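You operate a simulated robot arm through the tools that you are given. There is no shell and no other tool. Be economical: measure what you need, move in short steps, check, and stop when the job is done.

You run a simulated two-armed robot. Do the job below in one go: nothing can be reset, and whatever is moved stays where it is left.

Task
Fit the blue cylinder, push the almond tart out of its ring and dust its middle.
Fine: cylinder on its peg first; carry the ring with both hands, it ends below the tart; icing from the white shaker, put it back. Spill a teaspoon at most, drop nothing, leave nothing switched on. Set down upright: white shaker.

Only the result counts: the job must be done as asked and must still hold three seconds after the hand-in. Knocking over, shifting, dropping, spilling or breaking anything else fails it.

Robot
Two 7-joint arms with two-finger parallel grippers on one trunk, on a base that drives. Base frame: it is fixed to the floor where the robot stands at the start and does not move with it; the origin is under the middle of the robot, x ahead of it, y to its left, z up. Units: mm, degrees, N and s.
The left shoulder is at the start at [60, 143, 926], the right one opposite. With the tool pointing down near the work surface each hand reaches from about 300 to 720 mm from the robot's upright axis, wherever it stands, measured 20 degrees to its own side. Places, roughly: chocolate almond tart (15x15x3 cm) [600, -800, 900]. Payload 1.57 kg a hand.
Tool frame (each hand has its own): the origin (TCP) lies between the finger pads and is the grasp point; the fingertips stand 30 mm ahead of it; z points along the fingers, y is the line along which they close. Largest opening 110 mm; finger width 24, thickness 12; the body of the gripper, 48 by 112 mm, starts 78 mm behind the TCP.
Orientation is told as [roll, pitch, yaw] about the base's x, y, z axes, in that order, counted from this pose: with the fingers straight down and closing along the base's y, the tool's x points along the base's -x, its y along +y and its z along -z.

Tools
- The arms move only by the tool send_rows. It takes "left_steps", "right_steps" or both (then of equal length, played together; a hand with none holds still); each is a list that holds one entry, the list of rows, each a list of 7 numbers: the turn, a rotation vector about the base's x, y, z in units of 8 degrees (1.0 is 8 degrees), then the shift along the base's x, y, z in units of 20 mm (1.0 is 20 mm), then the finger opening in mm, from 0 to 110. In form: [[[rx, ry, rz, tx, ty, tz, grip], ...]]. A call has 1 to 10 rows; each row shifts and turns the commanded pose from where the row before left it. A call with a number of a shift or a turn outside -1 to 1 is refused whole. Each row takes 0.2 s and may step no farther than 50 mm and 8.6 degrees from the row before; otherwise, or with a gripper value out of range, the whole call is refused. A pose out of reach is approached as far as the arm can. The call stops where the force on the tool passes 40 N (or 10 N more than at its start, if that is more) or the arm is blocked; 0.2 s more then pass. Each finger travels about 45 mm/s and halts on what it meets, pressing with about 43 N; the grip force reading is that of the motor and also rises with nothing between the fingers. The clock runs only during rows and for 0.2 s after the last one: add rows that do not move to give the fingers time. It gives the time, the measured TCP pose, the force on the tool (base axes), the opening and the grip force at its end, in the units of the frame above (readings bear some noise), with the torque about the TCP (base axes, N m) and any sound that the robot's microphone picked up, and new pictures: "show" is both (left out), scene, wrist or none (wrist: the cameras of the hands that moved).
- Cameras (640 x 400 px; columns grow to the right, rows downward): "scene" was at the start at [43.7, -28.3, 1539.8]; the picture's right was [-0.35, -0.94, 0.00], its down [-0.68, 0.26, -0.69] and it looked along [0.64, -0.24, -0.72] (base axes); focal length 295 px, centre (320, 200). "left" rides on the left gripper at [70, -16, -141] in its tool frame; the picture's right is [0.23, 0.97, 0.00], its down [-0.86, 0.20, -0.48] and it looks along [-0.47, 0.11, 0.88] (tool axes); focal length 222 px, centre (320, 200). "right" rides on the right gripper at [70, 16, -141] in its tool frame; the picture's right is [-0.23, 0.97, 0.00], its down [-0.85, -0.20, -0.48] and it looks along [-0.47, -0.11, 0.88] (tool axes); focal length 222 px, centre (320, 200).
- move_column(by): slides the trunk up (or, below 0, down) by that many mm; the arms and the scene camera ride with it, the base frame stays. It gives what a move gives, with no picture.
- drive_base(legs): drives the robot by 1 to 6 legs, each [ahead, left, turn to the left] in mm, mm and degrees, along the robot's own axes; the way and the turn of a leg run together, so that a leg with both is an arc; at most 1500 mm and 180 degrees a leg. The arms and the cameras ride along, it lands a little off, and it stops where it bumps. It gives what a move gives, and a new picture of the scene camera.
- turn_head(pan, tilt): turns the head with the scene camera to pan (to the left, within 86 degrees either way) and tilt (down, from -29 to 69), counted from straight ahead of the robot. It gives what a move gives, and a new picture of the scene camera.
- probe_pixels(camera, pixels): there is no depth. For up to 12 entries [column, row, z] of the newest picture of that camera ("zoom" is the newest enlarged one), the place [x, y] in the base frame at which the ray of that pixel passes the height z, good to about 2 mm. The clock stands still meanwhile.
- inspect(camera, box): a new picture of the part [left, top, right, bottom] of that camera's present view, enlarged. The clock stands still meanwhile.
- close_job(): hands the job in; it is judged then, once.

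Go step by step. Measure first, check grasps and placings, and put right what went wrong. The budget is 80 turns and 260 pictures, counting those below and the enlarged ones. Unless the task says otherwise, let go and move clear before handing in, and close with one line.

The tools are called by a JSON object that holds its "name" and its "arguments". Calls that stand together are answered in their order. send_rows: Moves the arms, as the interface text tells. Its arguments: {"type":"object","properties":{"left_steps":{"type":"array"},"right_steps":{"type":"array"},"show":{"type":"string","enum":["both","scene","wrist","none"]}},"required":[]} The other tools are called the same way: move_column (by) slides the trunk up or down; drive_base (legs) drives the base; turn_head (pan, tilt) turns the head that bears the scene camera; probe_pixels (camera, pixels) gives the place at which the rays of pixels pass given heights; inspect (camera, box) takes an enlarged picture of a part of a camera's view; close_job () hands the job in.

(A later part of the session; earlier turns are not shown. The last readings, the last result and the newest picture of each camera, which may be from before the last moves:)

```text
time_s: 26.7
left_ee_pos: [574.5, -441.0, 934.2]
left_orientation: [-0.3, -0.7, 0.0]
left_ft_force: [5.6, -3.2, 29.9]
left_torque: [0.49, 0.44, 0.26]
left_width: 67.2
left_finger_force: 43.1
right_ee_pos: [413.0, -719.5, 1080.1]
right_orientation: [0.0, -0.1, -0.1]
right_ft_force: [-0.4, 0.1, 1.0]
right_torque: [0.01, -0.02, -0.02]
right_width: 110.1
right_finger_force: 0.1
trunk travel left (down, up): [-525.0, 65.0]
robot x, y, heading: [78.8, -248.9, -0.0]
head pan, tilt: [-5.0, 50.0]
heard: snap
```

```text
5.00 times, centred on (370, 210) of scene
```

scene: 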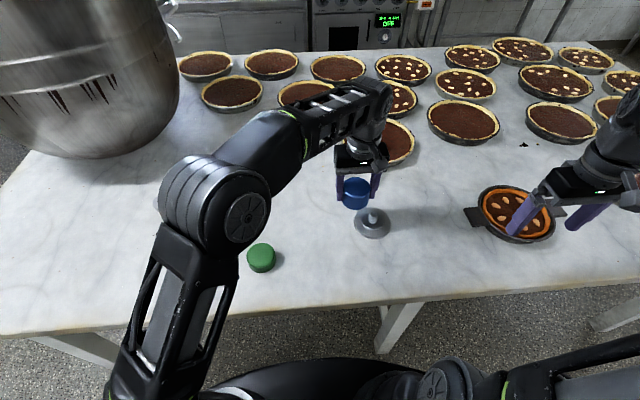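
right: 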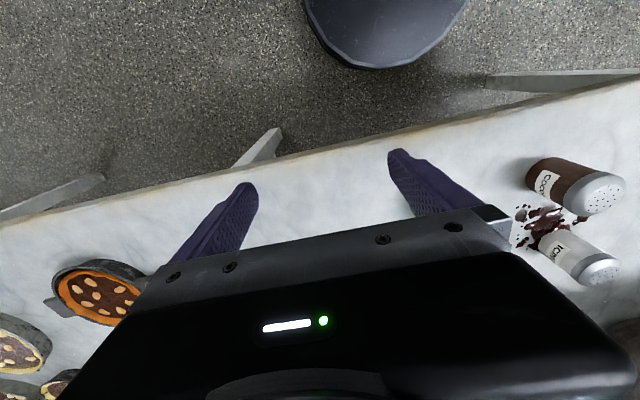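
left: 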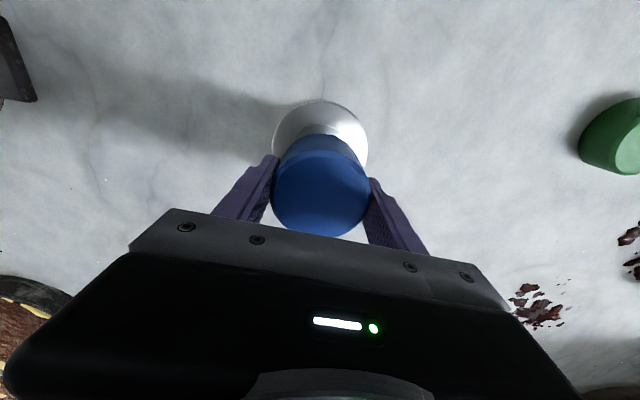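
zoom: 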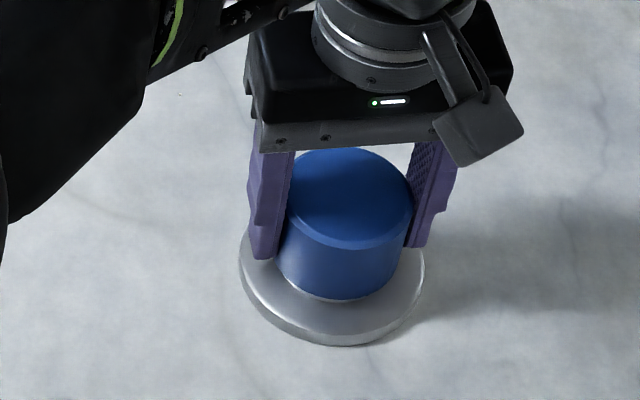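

Heard a snap with 30 N upward: the cylinder clicked on, flush on the step. Releasing and backing off up.

{"name": "send_rows", "arguments": {"left_steps": [[[0, 0, 0, 0, 0, 0.1, 67], [0, 0, 0, 0, 0, 0, 110], [0, 0, 0, 0, 0, 0, 110], [0, 0, 0, 0, 0, 0, 110], [0, 0, 0, 0, 0, 1, 110], [0, 0, 0, 0, 0, 1, 110], [0, 0, 0, 0, 0, 1, 110], [0, 0, 0, 0, 0, 1, 110], [0, 0, 0, 0, 0, 1, 110], [0, 0, 0, 0, 0, 1, 110]]], "right_steps": [[[0, 0, 0, 0, 0, 0, 110], [0, 0, 0, 0, 0, 0, 110], [0, 0, 0, 0, 0, 0, 110], [0, 0, 0, 0, 0, 0, 110], [0, 0, 0, -0.5, -0.5, 0, 110], [0, 0, 0, -0.5, -0.5, 0, 110], [0, 0, 0, -0.5, -0.5, 0, 110], [0, 0, 0, -0.5, -0.5, 0, 110], [0, 0, 0, -0.5, -0.5, 0, 110], [0, 0, 0, 0, 0, 0, 110]]], "show": "both"}}

{"name": "turn_head", "arguments": {"pan": -35, "tilt": 48}}

```text
time_s: 28.9
left_ee_pos: [574.3, -440.3, 1003.1]
left_orientation: [0.0, -0.4, -0.1]
left_ft_force: [0.3, 0.6, 0.6]
left_torque: [0.0, 0.03, 0.0]
left_width: 109.9
left_finger_force: 0.0
left hand out of reach, approached as far as the arm can: row 8, 9, 10
right_ee_pos: [363.1, -771.1, 1078.3]
right_orientation: [0.0, 0.0, 0.0]
right_ft_force: [-0.2, -0.3, 0.8]
right_torque: [0.06, 0.01, 0.0]
right_width: 110.0
right_finger_force: 0.0
trunk travel left (down, up): [-525.0, 65.0]
robot x, y, heading: [79.1, -250.7, -0.2]
head pan, tilt: [-5.0, 50.0]
heard: snap
```

scene: 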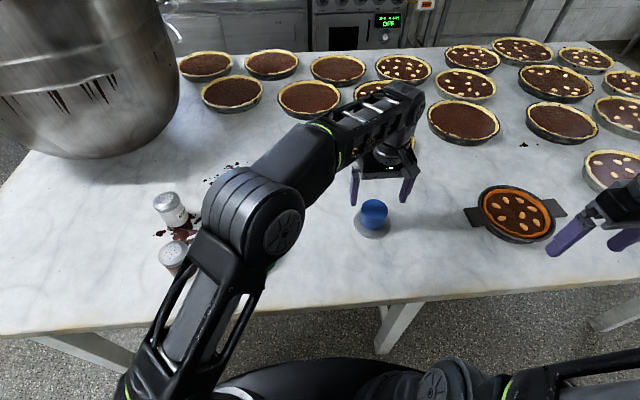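
right: 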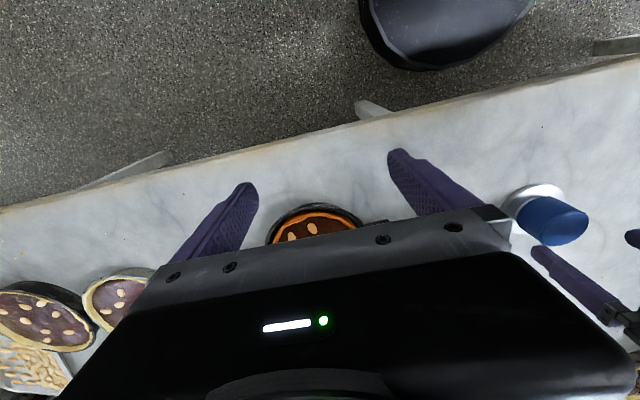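
left: 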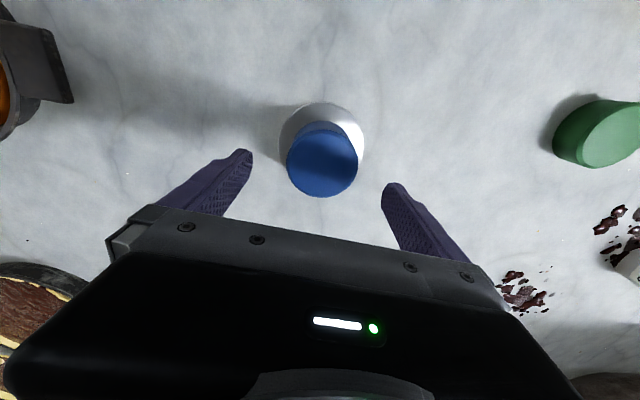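

```text
time_s: 29.9
left_ee_pos: [573.0, -440.3, 1002.8]
left_orientation: [0.0, -0.4, -0.1]
left_ft_force: [-0.8, -0.1, 0.5]
left_torque: [0.01, -0.02, 0.01]
left_width: 109.9
left_finger_force: 0.0
right_ee_pos: [363.2, -770.2, 1079.0]
right_orientation: [0.0, -0.1, -0.1]
right_ft_force: [-0.4, -0.2, 0.6]
right_torque: [0.02, -0.02, 0.04]
right_width: 109.9
right_finger_force: 0.0
trunk travel left (down, up): [-525.0, 65.0]
robot x, y, heading: [79.4, -253.0, 0.1]
head pan, tilt: [-35.0, 48.0]
```

scene: 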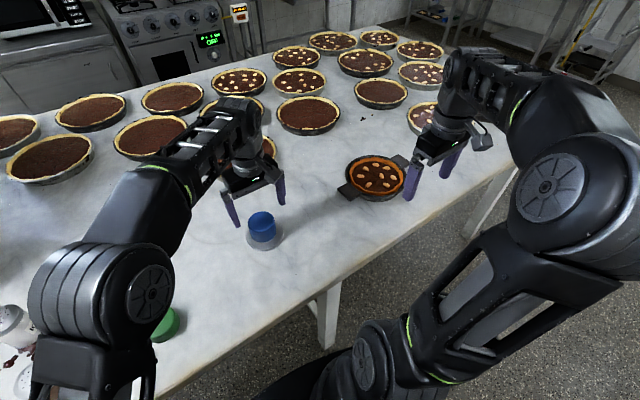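

A second snap was heard on release—maybe the 2 mm lift unlatched it. Zooming on the cylinder to check it is still flush.

{"name": "inspect", "arguments": {"camera": "scene", "box": [230, 195, 300, 260]}}

{"name": "inspect", "arguments": {"camera": "left", "box": [260, 80, 380, 210]}}

{"name": "inspect", "arguments": {"camera": "scene", "box": [320, 140, 430, 215]}}

```text
6.15 times, centred on (265, 228) of scene
```

zoom: 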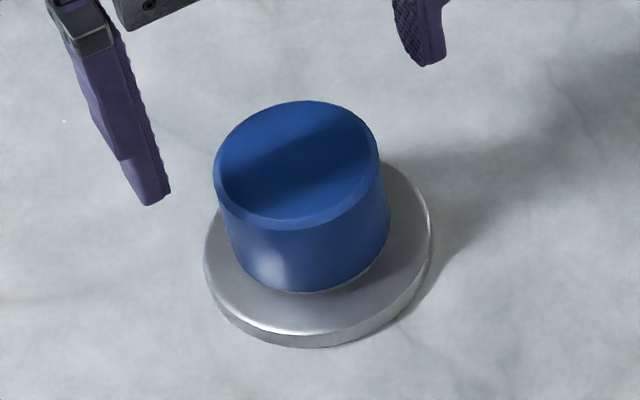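

```text
3.08 times, centred on (320, 145) of left
```

zoom: 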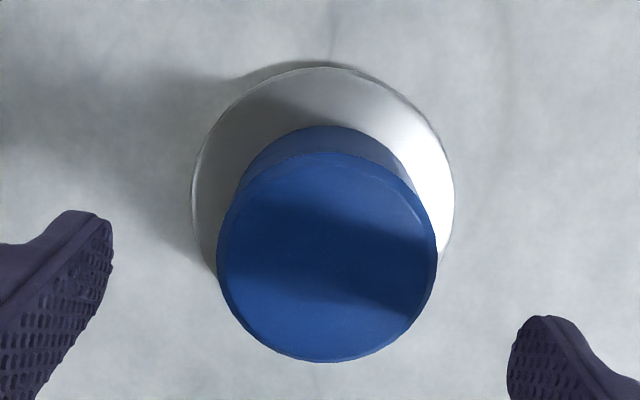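

```text
5.33 times, centred on (375, 178) of scene
```

zoom: 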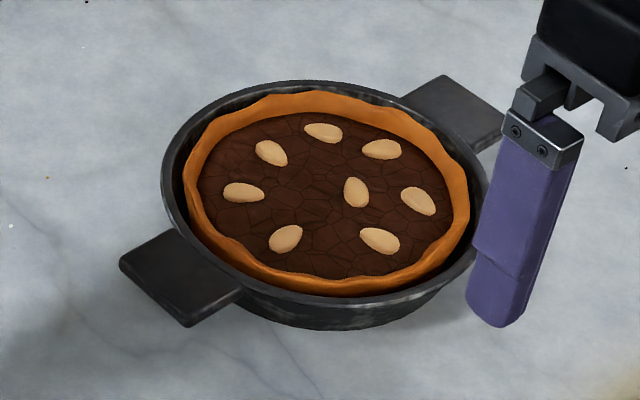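

It looks close to flush, but to be sure it's latched I'll press its top gently with closed fingertips (contact expected at TCP z≈967) and listen.

{"name": "send_rows", "arguments": {"left_steps": [[[0, 0, 0, 0, 0, 0, 60], [0, 0, 0, 0, 0, 0, 0], [0, 0, 0, 0, 0, 0, 0], [0, 0, 0, 0, 0, 0, 0], [0, 0, 0, 0, 0, 0, 0], [0, 0, 0, 0, 0, 0, 0], [0, 0, 0, 0, 0, -0.8, 0], [0, 0, 0, 0, 0, -0.4, 0], [0, 0, 0, 0, 0, 0, 0]]], "show": "none"}}

{"name": "send_rows", "arguments": {"left_steps": [[[0, 0, 0, 0, 0, -0.2, 0], [0, 0, 0, 0, 0, -0.2, 0], [0, 0, 0, 0, 0, -0.15, 0], [0, 0, 0, 0, 0, -0.15, 0], [0, 0, 0, 0, 0, -0.1, 0], [0, 0, 0, 0, 0, -0.1, 0], [0, 0, 0, 0, 0, 0, 0]]], "show": "wrist"}}

```text
time_s: 31.9
left_ee_pos: [574.3, -441.4, 977.8]
left_orientation: [-0.1, -0.3, -0.1]
left_ft_force: [-0.1, -0.1, 0.6]
left_torque: [0.03, -0.03, -0.01]
left_width: 0.0
left_finger_force: 21.2
right_ee_pos: [364.1, -771.2, 1080.9]
right_orientation: [0.0, -0.1, 0.0]
right_ft_force: [0.5, 0.4, -0.2]
right_torque: [-0.06, -0.01, 0.0]
right_width: 110.1
right_finger_force: 0.1
trunk travel left (down, up): [-525.0, 65.0]
robot x, y, heading: [75.1, -252.2, -0.2]
head pan, tilt: [-35.0, 48.0]
```

```text
time_s: 32.6
left_ee_pos: [575.4, -442.1, 979.6]
left_orientation: [-0.6, -1.1, -0.1]
left_ft_force: [-5.4, 4.0, 16.5]
left_torque: [0.13, 0.36, 0.02]
left_width: 0.0
left_finger_force: 21.3
right_ee_pos: [361.9, -770.3, 1079.5]
right_orientation: [-0.1, -0.1, -0.1]
right_ft_force: [-1.0, 0.1, -1.7]
right_torque: [0.02, 0.04, 0.0]
right_width: 110.0
right_finger_force: 0.0
trunk travel left (down, up): [-525.0, 65.0]
robot x, y, heading: [79.8, -249.8, 0.1]
head pan, tilt: [-35.0, 48.0]
stopped in row 3 (left hand): the force on the tool passed its limit at 44 N (the readings are from after the stop); the commanded pose is now the measured one
```

left: 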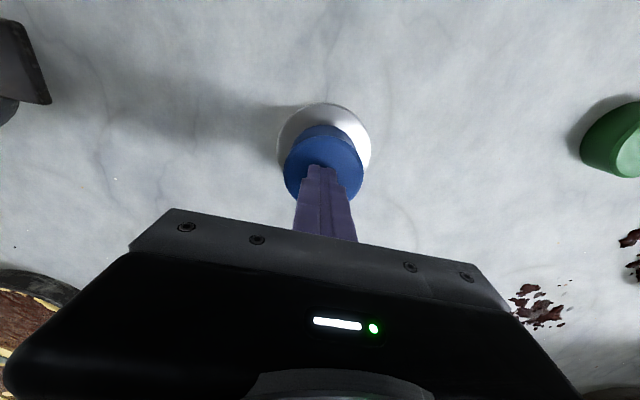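

No snap at 44 N press, so it is firmly seated. Next I raise/retract the left hand and drive right so that the robot is centred in front of the ring.

{"name": "send_rows", "arguments": {"left_steps": [[[0, 0, 0, -0.3, 0, 1, 0], [0, 0, 0, -1, 0.5, 1, 40], [0, 0, 0, -1, 1, 1, 80], [0, 0, 0, -1, 1, 1, 80], [0, 0, 0, -1, 1, 1, 80], [0, 0, 0, -1, 1, 1, 80], [0, 0, 0, -1, 1, 0, 80], [0, 0, 0, -0.5, 1, 0, 80], [0, 0, 0, 0, 1, 0, 80], [0, 0, 0, 0, 1, 0, 80]]], "show": "none"}}

{"name": "drive_base", "arguments": {"legs": [[0, -380, 0]]}}

{"name": "turn_head", "arguments": {"pan": -15, "tilt": 56}}

```text
time_s: 34.8
left_ee_pos: [440.9, -271.0, 1095.5]
left_orientation: [-0.4, -0.9, -0.1]
left_ft_force: [-0.5, -0.2, 0.5]
left_torque: [0.01, -0.01, -0.02]
left_width: 80.2
left_finger_force: 0.1
right_ee_pos: [363.8, -770.0, 1079.8]
right_orientation: [0.0, 0.0, -0.1]
right_ft_force: [0.2, -0.2, -0.1]
right_torque: [0.03, 0.03, 0.01]
right_width: 109.9
right_finger_force: 0.0
trunk travel left (down, up): [-525.0, 65.0]
robot x, y, heading: [79.8, -251.7, -0.2]
head pan, tilt: [-35.0, 48.0]
```

```text
time_s: 37.2
left_ee_pos: [437.9, -658.4, 1094.4]
left_orientation: [-0.5, -0.9, -0.2]
left_ft_force: [-0.2, -0.6, -0.2]
left_torque: [0.05, 0.0, -0.01]
left_width: 80.1
left_finger_force: 0.3
right_ee_pos: [359.7, -1156.7, 1078.2]
right_orientation: [0.0, -0.1, -0.3]
right_ft_force: [0.2, 0.3, 0.2]
right_torque: [0.03, -0.03, 0.01]
right_width: 109.9
right_finger_force: 0.1
trunk travel left (down, up): [-525.0, 65.0]
robot x, y, heading: [77.7, -634.4, -0.3]
head pan, tilt: [-35.0, 48.0]
```

scene: 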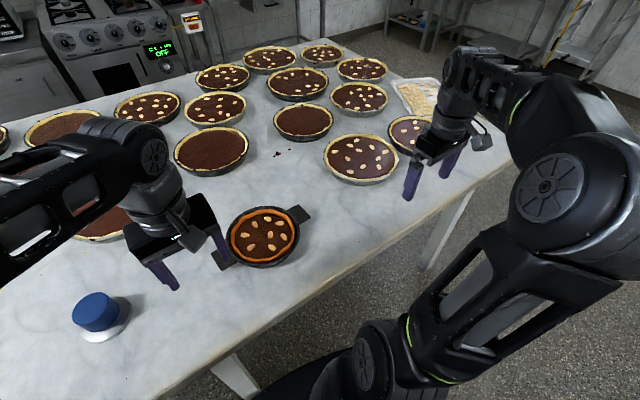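

```text
time_s: 38.0
left_ee_pos: [439.0, -658.2, 1095.5]
left_orientation: [-0.5, -0.9, -0.3]
left_ft_force: [0.2, 0.2, 0.2]
left_torque: [0.0, -0.02, -0.02]
left_width: 80.2
left_finger_force: 0.1
right_ee_pos: [358.1, -1156.2, 1079.5]
right_orientation: [0.0, -0.1, -0.4]
right_ft_force: [-1.1, 0.8, 0.7]
right_torque: [-0.01, -0.03, -0.01]
right_width: 110.1
right_finger_force: 0.0
trunk travel left (down, up): [-525.0, 65.0]
robot x, y, heading: [77.4, -637.9, -0.3]
head pan, tilt: [-15.0, 56.0]
```

scene: 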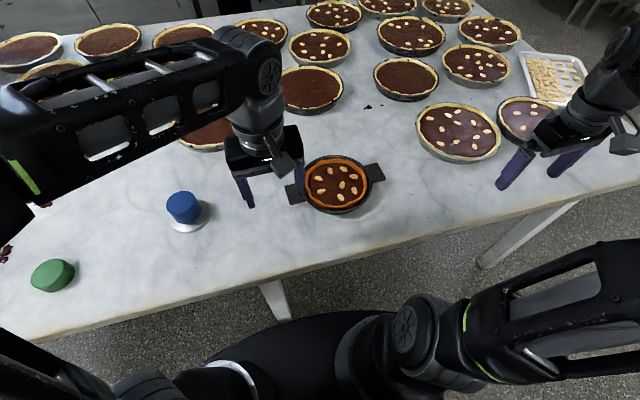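

The ring with both tabs is visible at (337,185). Zooming for precise tab geometry.

{"name": "inspect", "arguments": {"camera": "scene", "box": [275, 145, 395, 220]}}

```text
5.33 times, centred on (335, 182) of scene
```

zoom: 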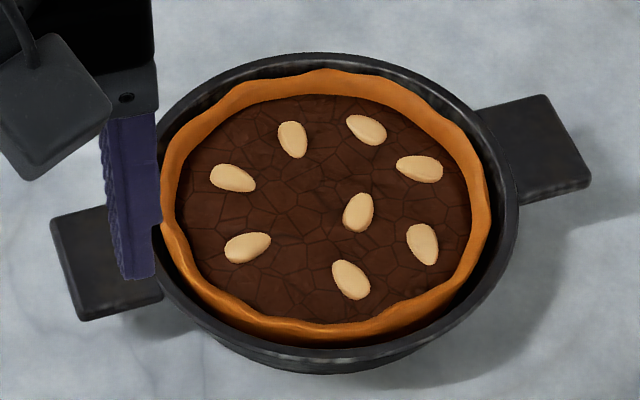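

{"name": "probe_pixels", "arguments": {"camera": "zoom", "pixels": [[543, 95, 900], [590, 180, 900], [478, 110, 900], [520, 203, 900], [50, 222, 900], [80, 320, 900], [163, 300, 900], [325, 52, 910], [336, 352, 910], [157, 180, 910], [518, 180, 910]]}}

{"name": "probe_pixels", "arguments": {"camera": "scene", "pixels": [[184, 201, 937], [184, 201, 947], [182, 197, 937], [182, 197, 947]]}}

```text
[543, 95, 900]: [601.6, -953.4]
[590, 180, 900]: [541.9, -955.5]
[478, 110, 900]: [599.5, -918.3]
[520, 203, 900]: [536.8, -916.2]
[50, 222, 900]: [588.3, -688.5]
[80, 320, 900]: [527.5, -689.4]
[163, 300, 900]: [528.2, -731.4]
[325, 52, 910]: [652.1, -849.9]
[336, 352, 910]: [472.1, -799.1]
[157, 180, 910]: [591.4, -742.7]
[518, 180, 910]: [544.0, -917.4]
```

```text
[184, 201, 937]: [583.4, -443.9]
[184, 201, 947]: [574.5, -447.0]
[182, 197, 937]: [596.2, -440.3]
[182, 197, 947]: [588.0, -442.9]
```

Tabs are ~60 mm wide (edges along x, turned about +2.5°), centres near (558,-708) and (572,-936). I'll turn both hands 90° (left +, right −) so they close along x, while moving over the tabs at height.

{"name": "send_rows", "arguments": {"left_steps": [[[0, 0, 1, 0.5, 0, -0.3, 110], [0, 0, 1, 0.5, 0, -0.3, 110], [0, 0, 1, 0.5, 0, -0.3, 110], [0, 0, 1, 0.5, 0, -0.3, 110], [0, 0, 1, 0.5, 0, -0.3, 110], [0, 0, 1, 0.5, 0, -0.3, 110], [0, 0, 1, 0.5, 0, -0.3, 110], [0, 0, 1, 0.5, 0, -0.3, 110], [0, 0, 1, 0.5, 0, -0.3, 110], [0, 0, 1, 0.5, 0, -0.3, 110]]], "right_steps": [[[0, 0, -1, 1, 0.7, -0.3, 110], [0, 0, -1, 1, 0.7, -0.3, 110], [0, 0, -1, 1, 0.7, -0.3, 110], [0, 0, -1, 1, 0.7, -0.3, 110], [0, 0, -1, 1, 0.7, -0.3, 110], [0, 0, -1, 1, 0.7, -0.3, 110], [0, 0, -1, 1, 0.7, -0.3, 110], [0, 0, -1, 1, 0.7, -0.3, 110], [0, 0, -1, 1, 0.7, -0.3, 110], [0, 0, -1, 1, 0.7, -0.3, 110]]], "show": "both"}}

```text
time_s: 40.2
left_ee_pos: [538.3, -656.6, 1034.8]
left_orientation: [-0.5, -0.9, 79.9]
left_ft_force: [-0.1, -1.0, -0.4]
left_torque: [0.04, 0.0, -0.01]
left_width: 110.2
left_finger_force: 0.1
right_ee_pos: [560.6, -1015.5, 1020.1]
right_orientation: [0.0, -0.1, -80.5]
right_ft_force: [-0.3, 0.3, 0.0]
right_torque: [-0.01, 0.03, 0.0]
right_width: 110.0
right_finger_force: 0.1
trunk travel left (down, up): [-525.0, 65.0]
robot x, y, heading: [76.5, -636.9, -0.3]
head pan, tilt: [-15.0, 56.0]
```

scene: 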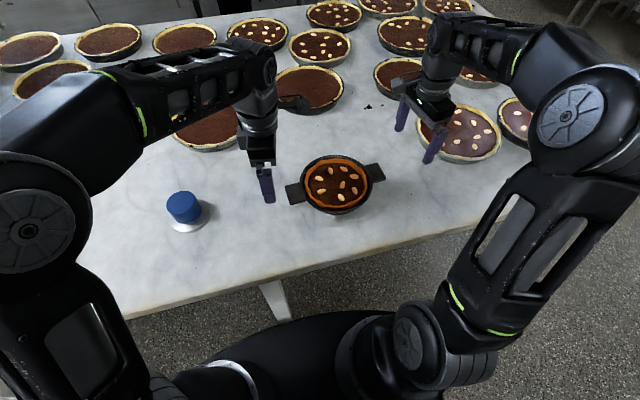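
right: 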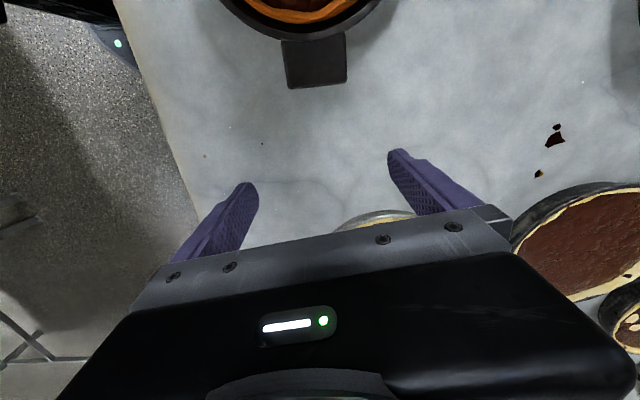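
left: 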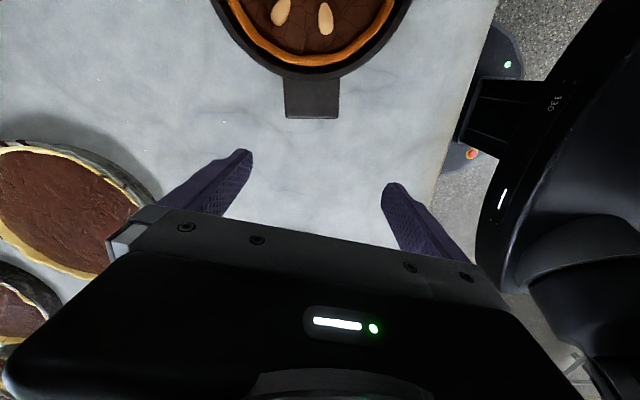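

Both hands turned; each camera sees its tab: left tab outer edge (285–339,117), right tab (289–347,87). Probing against scene values for height.

{"name": "probe_pixels", "arguments": {"camera": "left", "pixels": [[285, 117, 890], [339, 118, 890], [285, 117, 900], [339, 118, 900], [285, 117, 910], [339, 118, 910]]}}

{"name": "probe_pixels", "arguments": {"camera": "right", "pixels": [[289, 88, 890], [347, 83, 890], [289, 88, 900], [347, 83, 900], [289, 88, 910], [347, 83, 910]]}}

{"name": "inspect", "arguments": {"camera": "left", "box": [250, 60, 370, 135]}}

{"name": "inspect", "arguments": {"camera": "right", "box": [260, 20, 380, 95]}}

```text
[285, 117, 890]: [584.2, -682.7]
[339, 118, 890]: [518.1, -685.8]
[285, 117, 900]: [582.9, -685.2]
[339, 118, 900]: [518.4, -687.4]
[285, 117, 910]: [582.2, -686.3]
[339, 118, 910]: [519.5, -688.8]
```

```text
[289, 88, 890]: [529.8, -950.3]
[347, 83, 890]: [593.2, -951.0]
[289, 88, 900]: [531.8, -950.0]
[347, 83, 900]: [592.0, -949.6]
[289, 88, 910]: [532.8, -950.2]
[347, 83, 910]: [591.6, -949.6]
```

```text
5.33 times, centred on (310, 98) of left
```

zoom: 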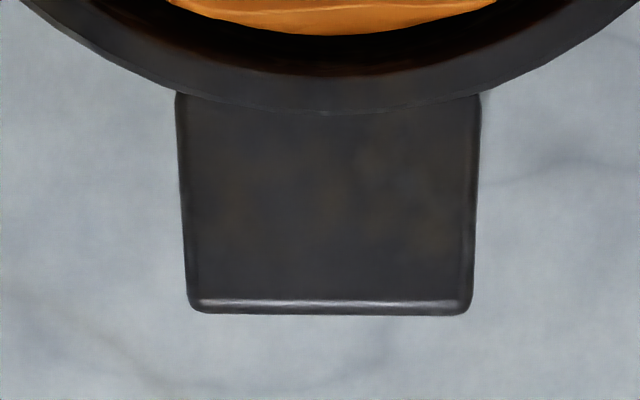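

```text
5.33 times, centred on (320, 58) of right
```

zoom: 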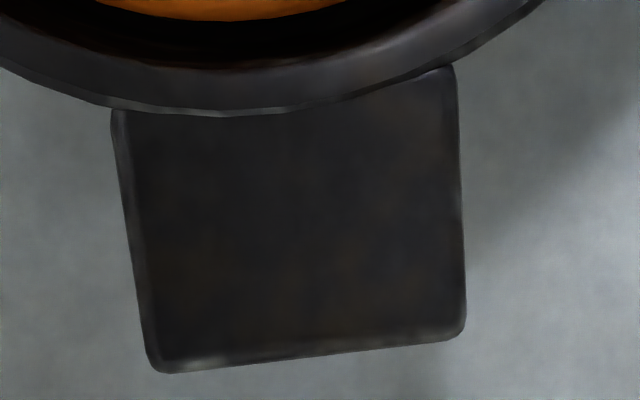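

Tab top ≈ z 910; tab grasp points: left (551,-706), right (562,-932), yaw +92.4/-87.6. Moving above them to z≈960 and checking.

{"name": "send_rows", "arguments": {"left_steps": [[[0, 0, 0.78, 0.3, -0.5, 0, 110], [0, 0, 0.78, 0.3, -0.5, 0, 110], [0, 0, 0, 0, -0.5, -0.5, 110], [0, 0, 0, 0, -0.5, -1, 110], [0, 0, 0, 0, -0.47, -1, 110], [0, 0, 0, 0, 0, -1, 110], [0, 0, 0, 0, 0, -0.25, 110], [0, 0, 0, 0, 0, 0, 110]]], "right_steps": [[[0, 0, -0.45, 0, 0.8, 0, 110], [0, 0, -0.44, 0, 0.8, 0, 110], [0, 0, 0, 0, 0.8, -0.5, 110], [0, 0, 0, 0, 0.8, -0.5, 110], [0, 0, 0, 0.07, 0.98, -1, 110], [0, 0, 0, 0, 0, -1, 110], [0, 0, 0, 0, 0, 0, 110], [0, 0, 0, 0, 0, 0, 110]]], "show": "both"}}

```text
time_s: 42.0
left_ee_pos: [549.8, -707.3, 959.2]
left_orientation: [-0.5, -0.9, 92.1]
left_ft_force: [0.2, 0.0, 0.1]
left_torque: [0.02, -0.01, -0.01]
left_width: 110.0
left_finger_force: 0.0
right_ee_pos: [561.1, -934.0, 960.0]
right_orientation: [0.0, -0.1, -87.5]
right_ft_force: [0.5, 0.2, 0.3]
right_torque: [0.0, 0.0, 0.02]
right_width: 109.7
right_finger_force: 0.1
trunk travel left (down, up): [-525.0, 65.0]
robot x, y, heading: [75.9, -635.3, -0.3]
head pan, tilt: [-15.0, 56.0]
```

scene: 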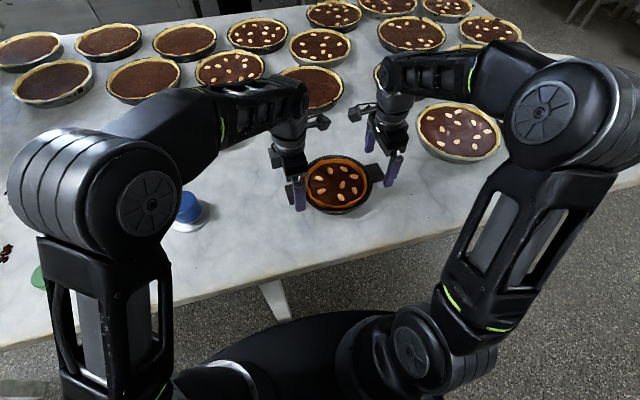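
right: 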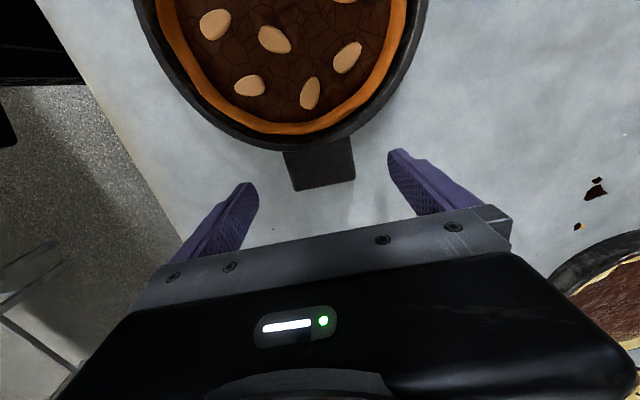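
left: 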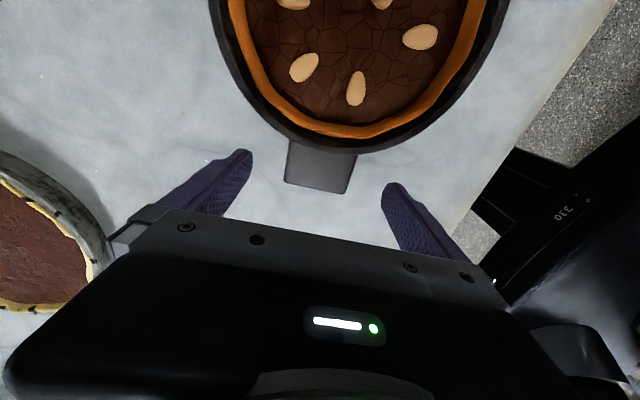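

{"name": "probe_pixels", "arguments": {"camera": "left", "pixels": [[285, 182, 910], [346, 193, 910], [290, 142, 910], [356, 155, 910], [285, 182, 900]]}}

{"name": "probe_pixels", "arguments": {"camera": "right", "pixels": [[296, 190, 910], [354, 180, 910], [284, 153, 910], [350, 140, 910], [354, 180, 900]]}}

```text
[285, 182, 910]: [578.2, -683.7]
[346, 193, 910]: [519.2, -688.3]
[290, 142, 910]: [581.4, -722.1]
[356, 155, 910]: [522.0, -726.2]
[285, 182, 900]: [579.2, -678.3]
```

```text
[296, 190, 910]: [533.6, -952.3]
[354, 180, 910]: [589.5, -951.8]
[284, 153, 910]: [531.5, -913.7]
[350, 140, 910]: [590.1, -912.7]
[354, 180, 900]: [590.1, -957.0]
```

Tab centres (550,-705) and (561,-932) match the hands. Descending both to z≈920 and closing.

{"name": "send_rows", "arguments": {"left_steps": [[[0, 0, 0, 0, 0.1, -1, 110], [0, 0, 0, 0, 0, -0.6, 110], [0, 0, 0, 0, 0, -0.4, 110], [0, 0, 0, 0, 0, 0, 90], [0, 0, 0, 0, 0, 0, 70], [0, 0, 0, 0, 0, 0, 50], [0, 0, 0, 0, 0, 0, 50], [0, 0, 0, 0, 0, 0, 50]]], "right_steps": [[[0, 0, 0, 0, 0.1, -1, 110], [0, 0, 0, 0, 0, -0.6, 110], [0, 0, 0, 0, 0, -0.4, 110], [0, 0, 0, 0, 0, 0, 90], [0, 0, 0, 0, 0, 0, 70], [0, 0, 0, 0, 0, 0, 50], [0, 0, 0, 0, 0, 0, 50], [0, 0, 0, 0, 0, 0, 50]]], "show": "both"}}

```text
time_s: 43.9
left_ee_pos: [551.9, -707.1, 919.7]
left_orientation: [-0.5, -0.9, 92.1]
left_ft_force: [1.3, -0.5, -0.8]
left_torque: [-0.01, -0.07, 0.13]
left_width: 59.3
left_finger_force: 30.6
right_ee_pos: [560.6, -931.6, 918.4]
right_orientation: [0.0, 0.0, -87.5]
right_ft_force: [0.7, -0.4, 0.6]
right_torque: [-0.03, -0.1, -0.03]
right_width: 59.6
right_finger_force: 29.9
trunk travel left (down, up): [-525.0, 65.0]
robot x, y, heading: [75.9, -635.4, -0.2]
head pan, tilt: [-15.0, 56.0]
```

scene: 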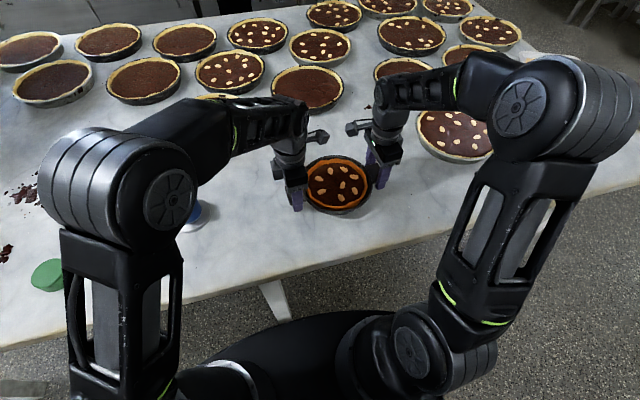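
right: 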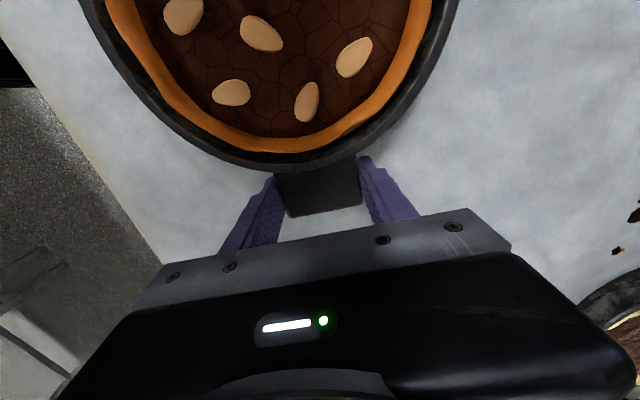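
left: 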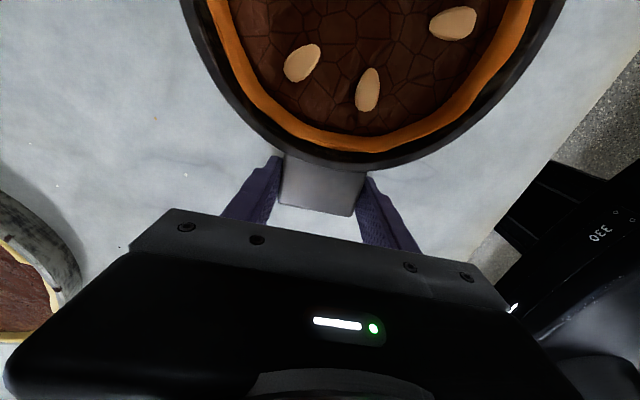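

Both tabs gripped (59 mm). Lifting slowly together.

{"name": "send_rows", "arguments": {"left_steps": [[[0, 0, 0, 0, 0, 0, 50], [0, 0, 0, 0, 0, 0.3, 50], [0, 0, 0, 0, 0, 0.4, 50], [0, 0, 0, 0, 0, 0.5, 50], [0, 0, 0, 0, 0, 0.5, 50], [0, 0, 0, 0, 0, 0.5, 50], [0, 0, 0, 0, 0, 0.5, 50], [0, 0, 0, 0, 0, 0, 50]]], "right_steps": [[[0, 0, 0, 0, 0, 0, 50], [0, 0, 0, 0, 0, 0.3, 50], [0, 0, 0, 0, 0, 0.4, 50], [0, 0, 0, 0, 0, 0.5, 50], [0, 0, 0, 0, 0, 0.5, 50], [0, 0, 0, 0, 0, 0.5, 50], [0, 0, 0, 0, 0, 0.5, 50], [0, 0, 0, 0, 0, 0, 50]]], "show": "both"}}

```text
time_s: 45.6
left_ee_pos: [552.0, -705.7, 972.6]
left_orientation: [-0.5, -1.0, 92.2]
left_ft_force: [4.3, -0.5, -8.7]
left_torque: [0.64, 0.0, 0.55]
left_width: 58.9
left_finger_force: 43.2
right_ee_pos: [560.5, -930.2, 972.9]
right_orientation: [0.0, 0.0, -87.5]
right_ft_force: [-3.2, 0.5, 2.1]
right_torque: [0.54, 0.04, 0.22]
right_width: 59.0
right_finger_force: 43.0
trunk travel left (down, up): [-525.0, 65.0]
robot x, y, heading: [75.7, -640.1, -0.3]
head pan, tilt: [-15.0, 56.0]
```

scene: 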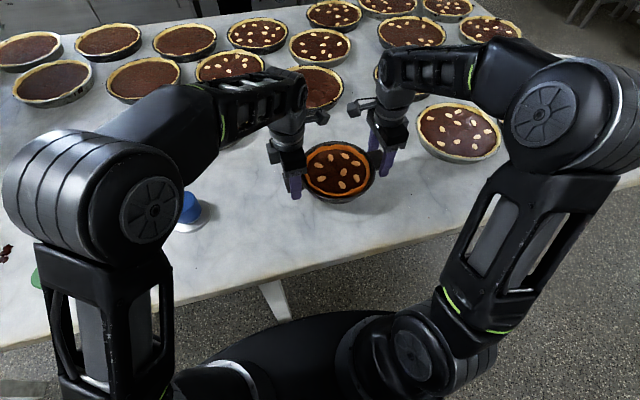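
right: 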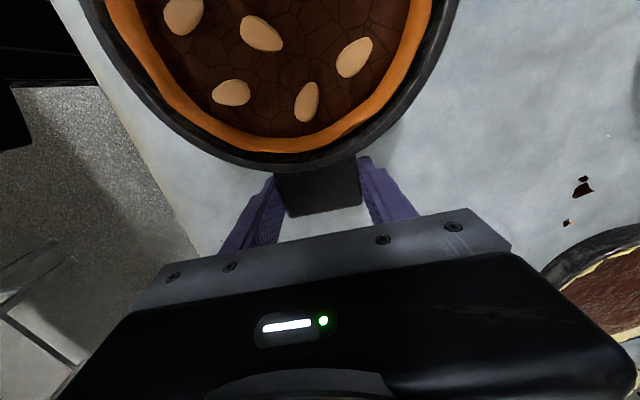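
left: 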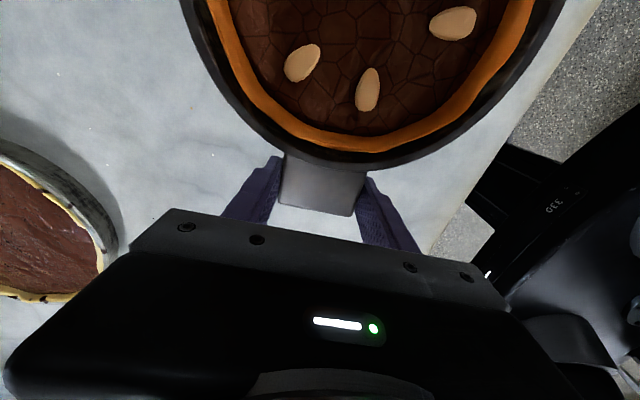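

Ring is up with the tart inside (≈6.6 N total). Lifting another 45 mm to clear the blue top.

{"name": "send_rows", "arguments": {"left_steps": [[[0, 0, 0, 0, 0, 0.4, 50], [0, 0, 0, 0, 0, 0.5, 50], [0, 0, 0, 0, 0, 0.5, 50], [0, 0, 0, 0, 0, 0.4, 50], [0, 0, 0, 0, 0, 0.4, 50], [0, 0, 0, 0, 0, 0, 50]]], "right_steps": [[[0, 0, 0, 0, 0, 0.43, 50], [0, 0, 0, 0, 0, 0.5, 50], [0, 0, 0, 0, 0, 0.5, 50], [0, 0, 0, 0, 0, 0.4, 50], [0, 0, 0, 0, 0, 0.4, 50], [0, 0, 0, 0, 0, 0, 50]]], "show": "none"}}

{"name": "drive_base", "arguments": {"legs": [[0, 200, 0]]}}

```text
time_s: 47.0
left_ee_pos: [551.0, -706.0, 1018.4]
left_orientation: [-0.5, -0.9, 92.1]
left_ft_force: [2.0, -6.3, -2.7]
left_torque: [0.13, -0.05, 0.56]
left_width: 59.2
left_finger_force: 42.8
right_ee_pos: [560.7, -929.3, 1017.1]
right_orientation: [0.0, 0.1, -87.5]
right_ft_force: [-2.3, 6.3, -6.0]
right_torque: [-0.45, 0.07, -0.01]
right_width: 59.2
right_finger_force: 42.9
trunk travel left (down, up): [-525.0, 65.0]
robot x, y, heading: [78.7, -637.4, -0.5]
head pan, tilt: [-15.0, 56.0]
```

```text
time_s: 48.6
left_ee_pos: [552.3, -503.3, 1018.2]
left_orientation: [-0.5, -0.8, 92.3]
left_ft_force: [0.0, -9.7, 2.5]
left_torque: [-0.97, -0.13, 0.18]
left_width: 59.3
left_finger_force: 42.6
right_ee_pos: [561.7, -728.1, 1017.8]
right_orientation: [0.0, 0.1, -87.3]
right_ft_force: [-0.4, 9.9, -10.8]
right_torque: [-0.54, 0.03, -0.25]
right_width: 58.9
right_finger_force: 42.8
trunk travel left (down, up): [-525.0, 65.0]
robot x, y, heading: [77.2, -435.5, -0.4]
head pan, tilt: [-15.0, 56.0]
```

scene: 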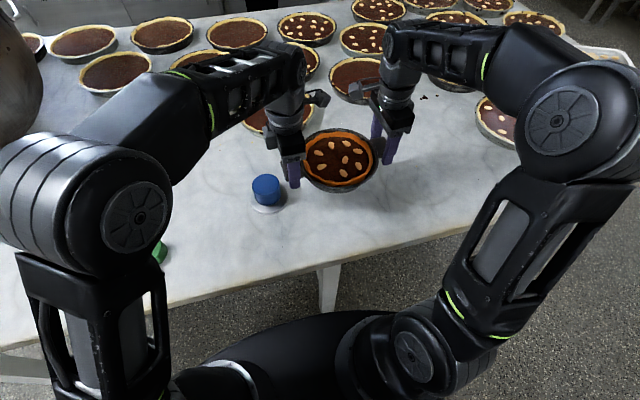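

Everything rides well; ring midpoint (557,-616), cylinder (574.5,-441). Relieving internal stress slightly, then driving the remaining [17,175].

{"name": "send_rows", "arguments": {"left_steps": [[[0, 0, 0, 0, -0.04, 0.03, 50], [0, 0, 0, 0, 0, 0, 50]]], "right_steps": [[[0, 0, 0, 0, 0.04, -0.03, 50], [0, 0, 0, 0, 0, 0, 50]]], "show": "none"}}

{"name": "drive_base", "arguments": {"legs": [[18, 175, 0.4]]}}

{"name": "inspect", "arguments": {"camera": "scene", "box": [260, 100, 420, 230]}}

```text
time_s: 49.2
left_ee_pos: [551.8, -504.3, 1017.4]
left_orientation: [-0.4, -1.1, 92.4]
left_ft_force: [-0.4, 6.5, -9.8]
left_torque: [0.25, 0.02, 0.01]
left_width: 59.1
left_finger_force: 42.4
right_ee_pos: [561.8, -728.4, 1017.3]
right_orientation: [0.0, 0.0, -87.4]
right_ft_force: [0.7, -6.5, 1.5]
right_torque: [0.92, 0.04, -0.03]
right_width: 58.7
right_finger_force: 43.0
trunk travel left (down, up): [-525.0, 65.0]
robot x, y, heading: [77.6, -439.0, -0.2]
head pan, tilt: [-15.0, 56.0]
```

```text
time_s: 50.8
left_ee_pos: [570.9, -321.4, 1018.9]
left_orientation: [-0.4, -0.8, 92.9]
left_ft_force: [-1.8, 17.7, -10.7]
left_torque: [0.87, 0.07, -0.02]
left_width: 59.0
left_finger_force: 43.1
right_ee_pos: [584.1, -546.1, 1018.3]
right_orientation: [0.0, -0.1, -86.7]
right_ft_force: [2.2, -16.8, 3.4]
right_torque: [0.72, -0.01, -0.31]
right_width: 59.0
right_finger_force: 42.9
trunk travel left (down, up): [-525.0, 65.0]
robot x, y, heading: [99.9, -260.3, 0.5]
head pan, tilt: [-15.0, 56.0]
```

scene: 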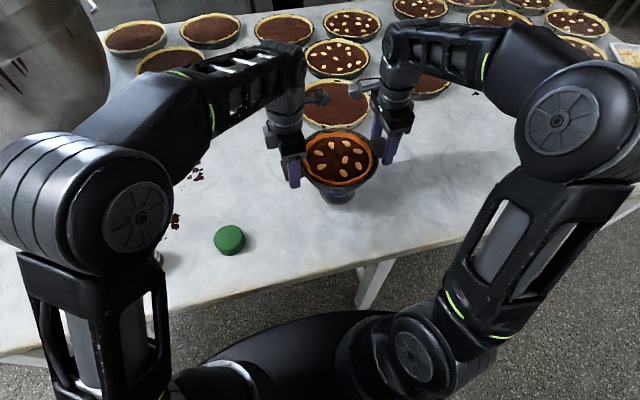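

```text
3.08 times, centred on (340, 165) of scene
```

zoom: 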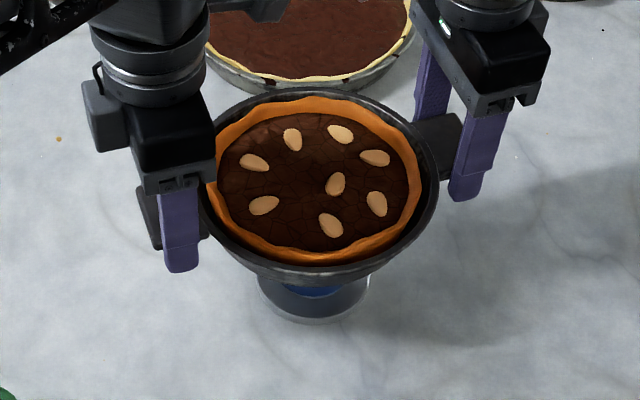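

Ring is above the cylinder; midpoint (577.5,-434), hands slightly compressed (±17 N). Verify disc location in the present picture.

{"name": "probe_pixels", "arguments": {"camera": "zoom", "pixels": [[314, 324, 879], [258, 285, 887], [370, 285, 887], [323, 87, 970], [325, 272, 970], [323, 262, 970]]}}

{"name": "send_rows", "arguments": {"left_steps": [[[0, 0, 0, -0.15, -0.3, 0.03, 50], [0, 0, 0, 0, 0, 0, 50]]], "right_steps": [[[0, 0, 0, -0.15, -0.38, 0, 50], [0, 0, 0, 0, 0, 0, 50]]], "show": "none"}}

```text
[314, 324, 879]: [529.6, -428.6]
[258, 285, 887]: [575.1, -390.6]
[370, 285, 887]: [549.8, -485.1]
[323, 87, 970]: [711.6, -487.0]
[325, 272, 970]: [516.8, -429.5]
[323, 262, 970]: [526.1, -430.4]
```

```text
time_s: 51.4
left_ee_pos: [566.5, -329.2, 1016.6]
left_orientation: [-0.4, -1.1, 92.9]
left_ft_force: [3.1, -8.1, -7.4]
left_torque: [0.81, 0.02, 0.64]
left_width: 59.4
left_finger_force: 42.9
right_ee_pos: [578.5, -554.0, 1017.4]
right_orientation: [-0.1, 0.1, -86.7]
right_ft_force: [-4.8, 8.0, -1.0]
right_torque: [0.04, 0.07, 0.19]
right_width: 58.9
right_finger_force: 43.0
trunk travel left (down, up): [-525.0, 65.0]
robot x, y, heading: [98.9, -258.6, 0.6]
head pan, tilt: [-15.0, 56.0]
```

Midpoint (572.5,-441.6) matches the cylinder axis. Lowering both hands slowly together.

{"name": "send_rows", "arguments": {"left_steps": [[[0, 0, 0, 0, -0.02, -0.5, 50], [0, 0, 0, 0, 0, -0.25, 50], [0, 0, 0, 0, 0, -0.25, 50], [0, 0, 0, 0, 0, -0.25, 50], [0, 0, 0, 0, 0, -0.25, 50], [0, 0, 0, 0, 0, -0.25, 50], [0, 0, 0, 0, 0, -0.25, 50], [0, 0, 0, 0, 0, 0, 50]]], "right_steps": [[[0, 0, 0, 0, 0.02, -0.53, 50], [0, 0, 0, 0, 0, -0.25, 50], [0, 0, 0, 0, 0, -0.25, 50], [0, 0, 0, 0, 0, -0.25, 50], [0, 0, 0, 0, 0, -0.25, 50], [0, 0, 0, 0, 0, -0.25, 50], [0, 0, 0, 0, 0, -0.25, 50], [0, 0, 0, 0, 0, 0, 50]]], "show": "none"}}

{"name": "inspect", "arguments": {"camera": "scene", "box": [260, 100, 420, 230]}}

```text
time_s: 53.1
left_ee_pos: [565.9, -329.5, 980.0]
left_orientation: [-0.5, -1.0, 92.9]
left_ft_force: [3.7, -9.0, -5.0]
left_torque: [0.24, 0.01, 0.46]
left_width: 59.0
left_finger_force: 43.2
right_ee_pos: [579.0, -554.2, 977.5]
right_orientation: [0.0, 0.0, -86.8]
right_ft_force: [-3.5, 8.2, 3.9]
right_torque: [0.94, 0.09, 0.27]
right_width: 59.0
right_finger_force: 43.1
trunk travel left (down, up): [-525.0, 65.0]
robot x, y, heading: [97.1, -256.9, 0.2]
head pan, tilt: [-15.0, 56.0]
```

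```text
3.08 times, centred on (340, 165) of scene
```

zoom: 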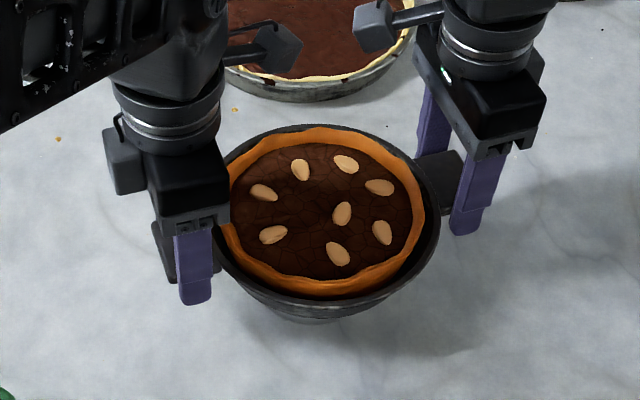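

Vertical load dropped to ≈ −1 N: the cylinder has taken the tart. Continuing down.

{"name": "send_rows", "arguments": {"left_steps": [[[0, 0, 0, 0, -0.02, -0.2, 50], [0, 0, 0, 0, 0, -0.2, 50], [0, 0, 0, 0, 0, -0.2, 50], [0, 0, 0, 0, 0, -0.2, 50], [0, 0, 0, 0, 0, -0.2, 50], [0, 0, 0, 0, 0, 0, 50]]], "right_steps": [[[0, 0, 0, 0, 0.02, -0.15, 50], [0, 0, 0, 0, 0, -0.2, 50], [0, 0, 0, 0, 0, -0.2, 50], [0, 0, 0, 0, 0, -0.2, 50], [0, 0, 0, 0, 0, -0.2, 50], [0, 0, 0, 0, 0, 0, 50]]], "show": "none"}}

{"name": "inspect", "arguments": {"camera": "scene", "box": [260, 100, 420, 230]}}

```text
time_s: 54.5
left_ee_pos: [567.5, -328.9, 959.6]
left_orientation: [-0.4, -1.0, 92.9]
left_ft_force: [-1.2, 1.3, 5.6]
left_torque: [-0.66, 0.26, 0.05]
left_width: 59.3
left_finger_force: 42.6
right_ee_pos: [579.9, -554.7, 957.0]
right_orientation: [0.0, -0.1, -86.8]
right_ft_force: [1.5, -1.5, -6.9]
right_torque: [-0.75, -0.33, -0.44]
right_width: 58.9
right_finger_force: 42.9
trunk travel left (down, up): [-525.0, 65.0]
robot x, y, heading: [97.5, -261.7, 0.4]
head pan, tilt: [-15.0, 56.0]
```

```text
3.08 times, centred on (340, 165) of scene
```

zoom: 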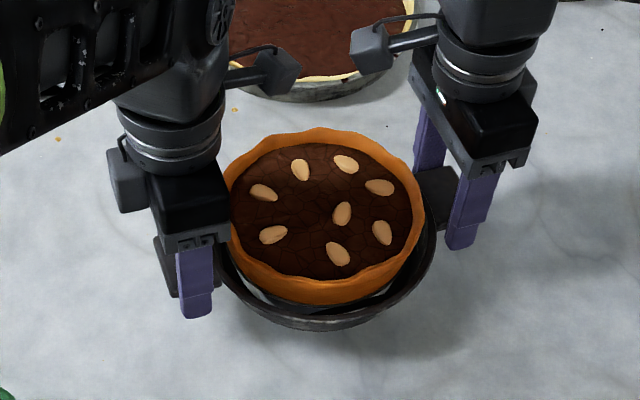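

The tart now stands on the cylinder and the ring is descending around it. Going on to the table (TCP ≈ 920).

{"name": "send_rows", "arguments": {"left_steps": [[[0, 0, 0, 0, 0, -0.25, 50], [0, 0, 0, 0, 0, -0.25, 50], [0, 0, 0, 0, 0, -0.25, 50], [0, 0, 0, 0, 0, -0.25, 50], [0, 0, 0, 0, 0, -0.25, 50], [0, 0, 0, 0, 0, -0.2, 50], [0, 0, 0, 0, 0, -0.2, 50], [0, 0, 0, 0, 0, 0, 50]]], "right_steps": [[[0, 0, 0, 0, 0, -0.25, 50], [0, 0, 0, 0, 0, -0.25, 50], [0, 0, 0, 0, 0, -0.25, 50], [0, 0, 0, 0, 0, -0.25, 50], [0, 0, 0, 0, 0, -0.25, 50], [0, 0, 0, 0, 0, -0.2, 50], [0, 0, 0, 0, 0, -0.1, 50], [0, 0, 0, 0, 0, 0, 50]]], "show": "wrist"}}

{"name": "inspect", "arguments": {"camera": "scene", "box": [260, 100, 420, 230]}}

```text
time_s: 56.4
left_ee_pos: [568.1, -327.1, 925.2]
left_orientation: [-0.6, -0.9, 93.0]
left_ft_force: [0.2, 7.7, 9.6]
left_torque: [-1.11, -0.07, 0.19]
left_width: 59.3
left_finger_force: 43.2
right_ee_pos: [579.3, -553.3, 927.0]
right_orientation: [-0.1, -0.1, -86.8]
right_ft_force: [-0.9, -8.8, -10.3]
right_torque: [-1.12, -0.05, -0.02]
right_width: 59.1
right_finger_force: 43.5
trunk travel left (down, up): [-525.0, 65.0]
robot x, y, heading: [93.0, -260.8, 0.3]
head pan, tilt: [-15.0, 56.0]
```

right: 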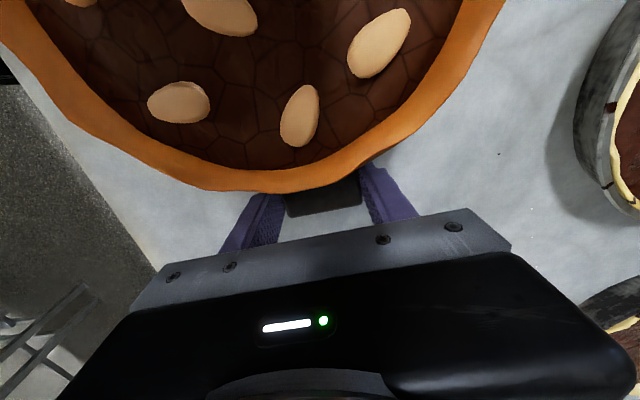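
left: 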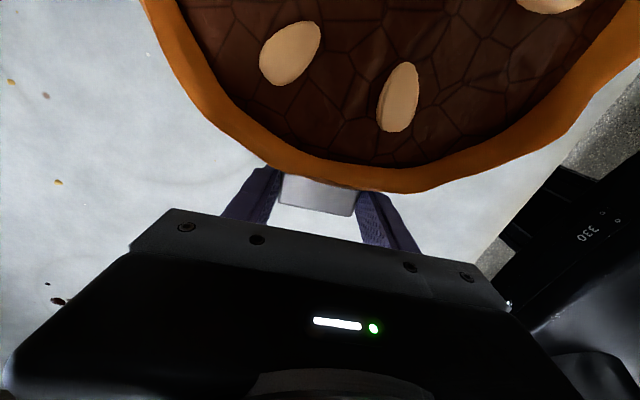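

```text
3.08 times, centred on (340, 165) of scene
```

zoom: 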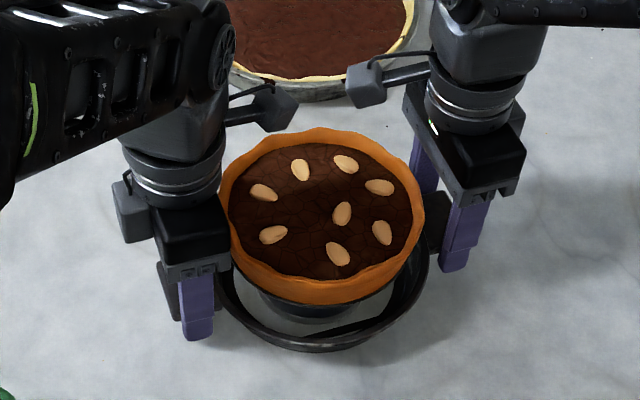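

Nearly down (925/927). Lowering the last few mm until table contact.

{"name": "send_rows", "arguments": {"left_steps": [[[0, 0, 0, 0, 0, -0.1, 50], [0, 0, 0, 0, 0, -0.1, 50], [0, 0, 0, 0, 0, -0.1, 50], [0, 0, 0, 0, 0, 0, 50]]], "right_steps": [[[0, 0, 0, 0, 0, -0.15, 50], [0, 0, 0, 0, 0, -0.15, 50], [0, 0, 0, 0, 0, -0.1, 50], [0, 0, 0, 0, 0, 0, 50]]], "show": "none"}}

```text
time_s: 57.4
left_ee_pos: [566.3, -327.3, 920.8]
left_orientation: [-0.5, -1.0, 93.0]
left_ft_force: [7.2, 3.7, -4.0]
left_torque: [0.96, 0.4, 0.92]
left_width: 59.4
left_finger_force: 42.5
right_ee_pos: [579.6, -553.1, 918.8]
right_orientation: [0.2, 0.0, -86.7]
right_ft_force: [-5.8, -1.1, 15.6]
right_torque: [0.85, 0.37, 0.54]
right_width: 58.8
right_finger_force: 43.1
trunk travel left (down, up): [-525.0, 65.0]
robot x, y, heading: [95.7, -261.8, 0.6]
head pan, tilt: [-15.0, 56.0]
```

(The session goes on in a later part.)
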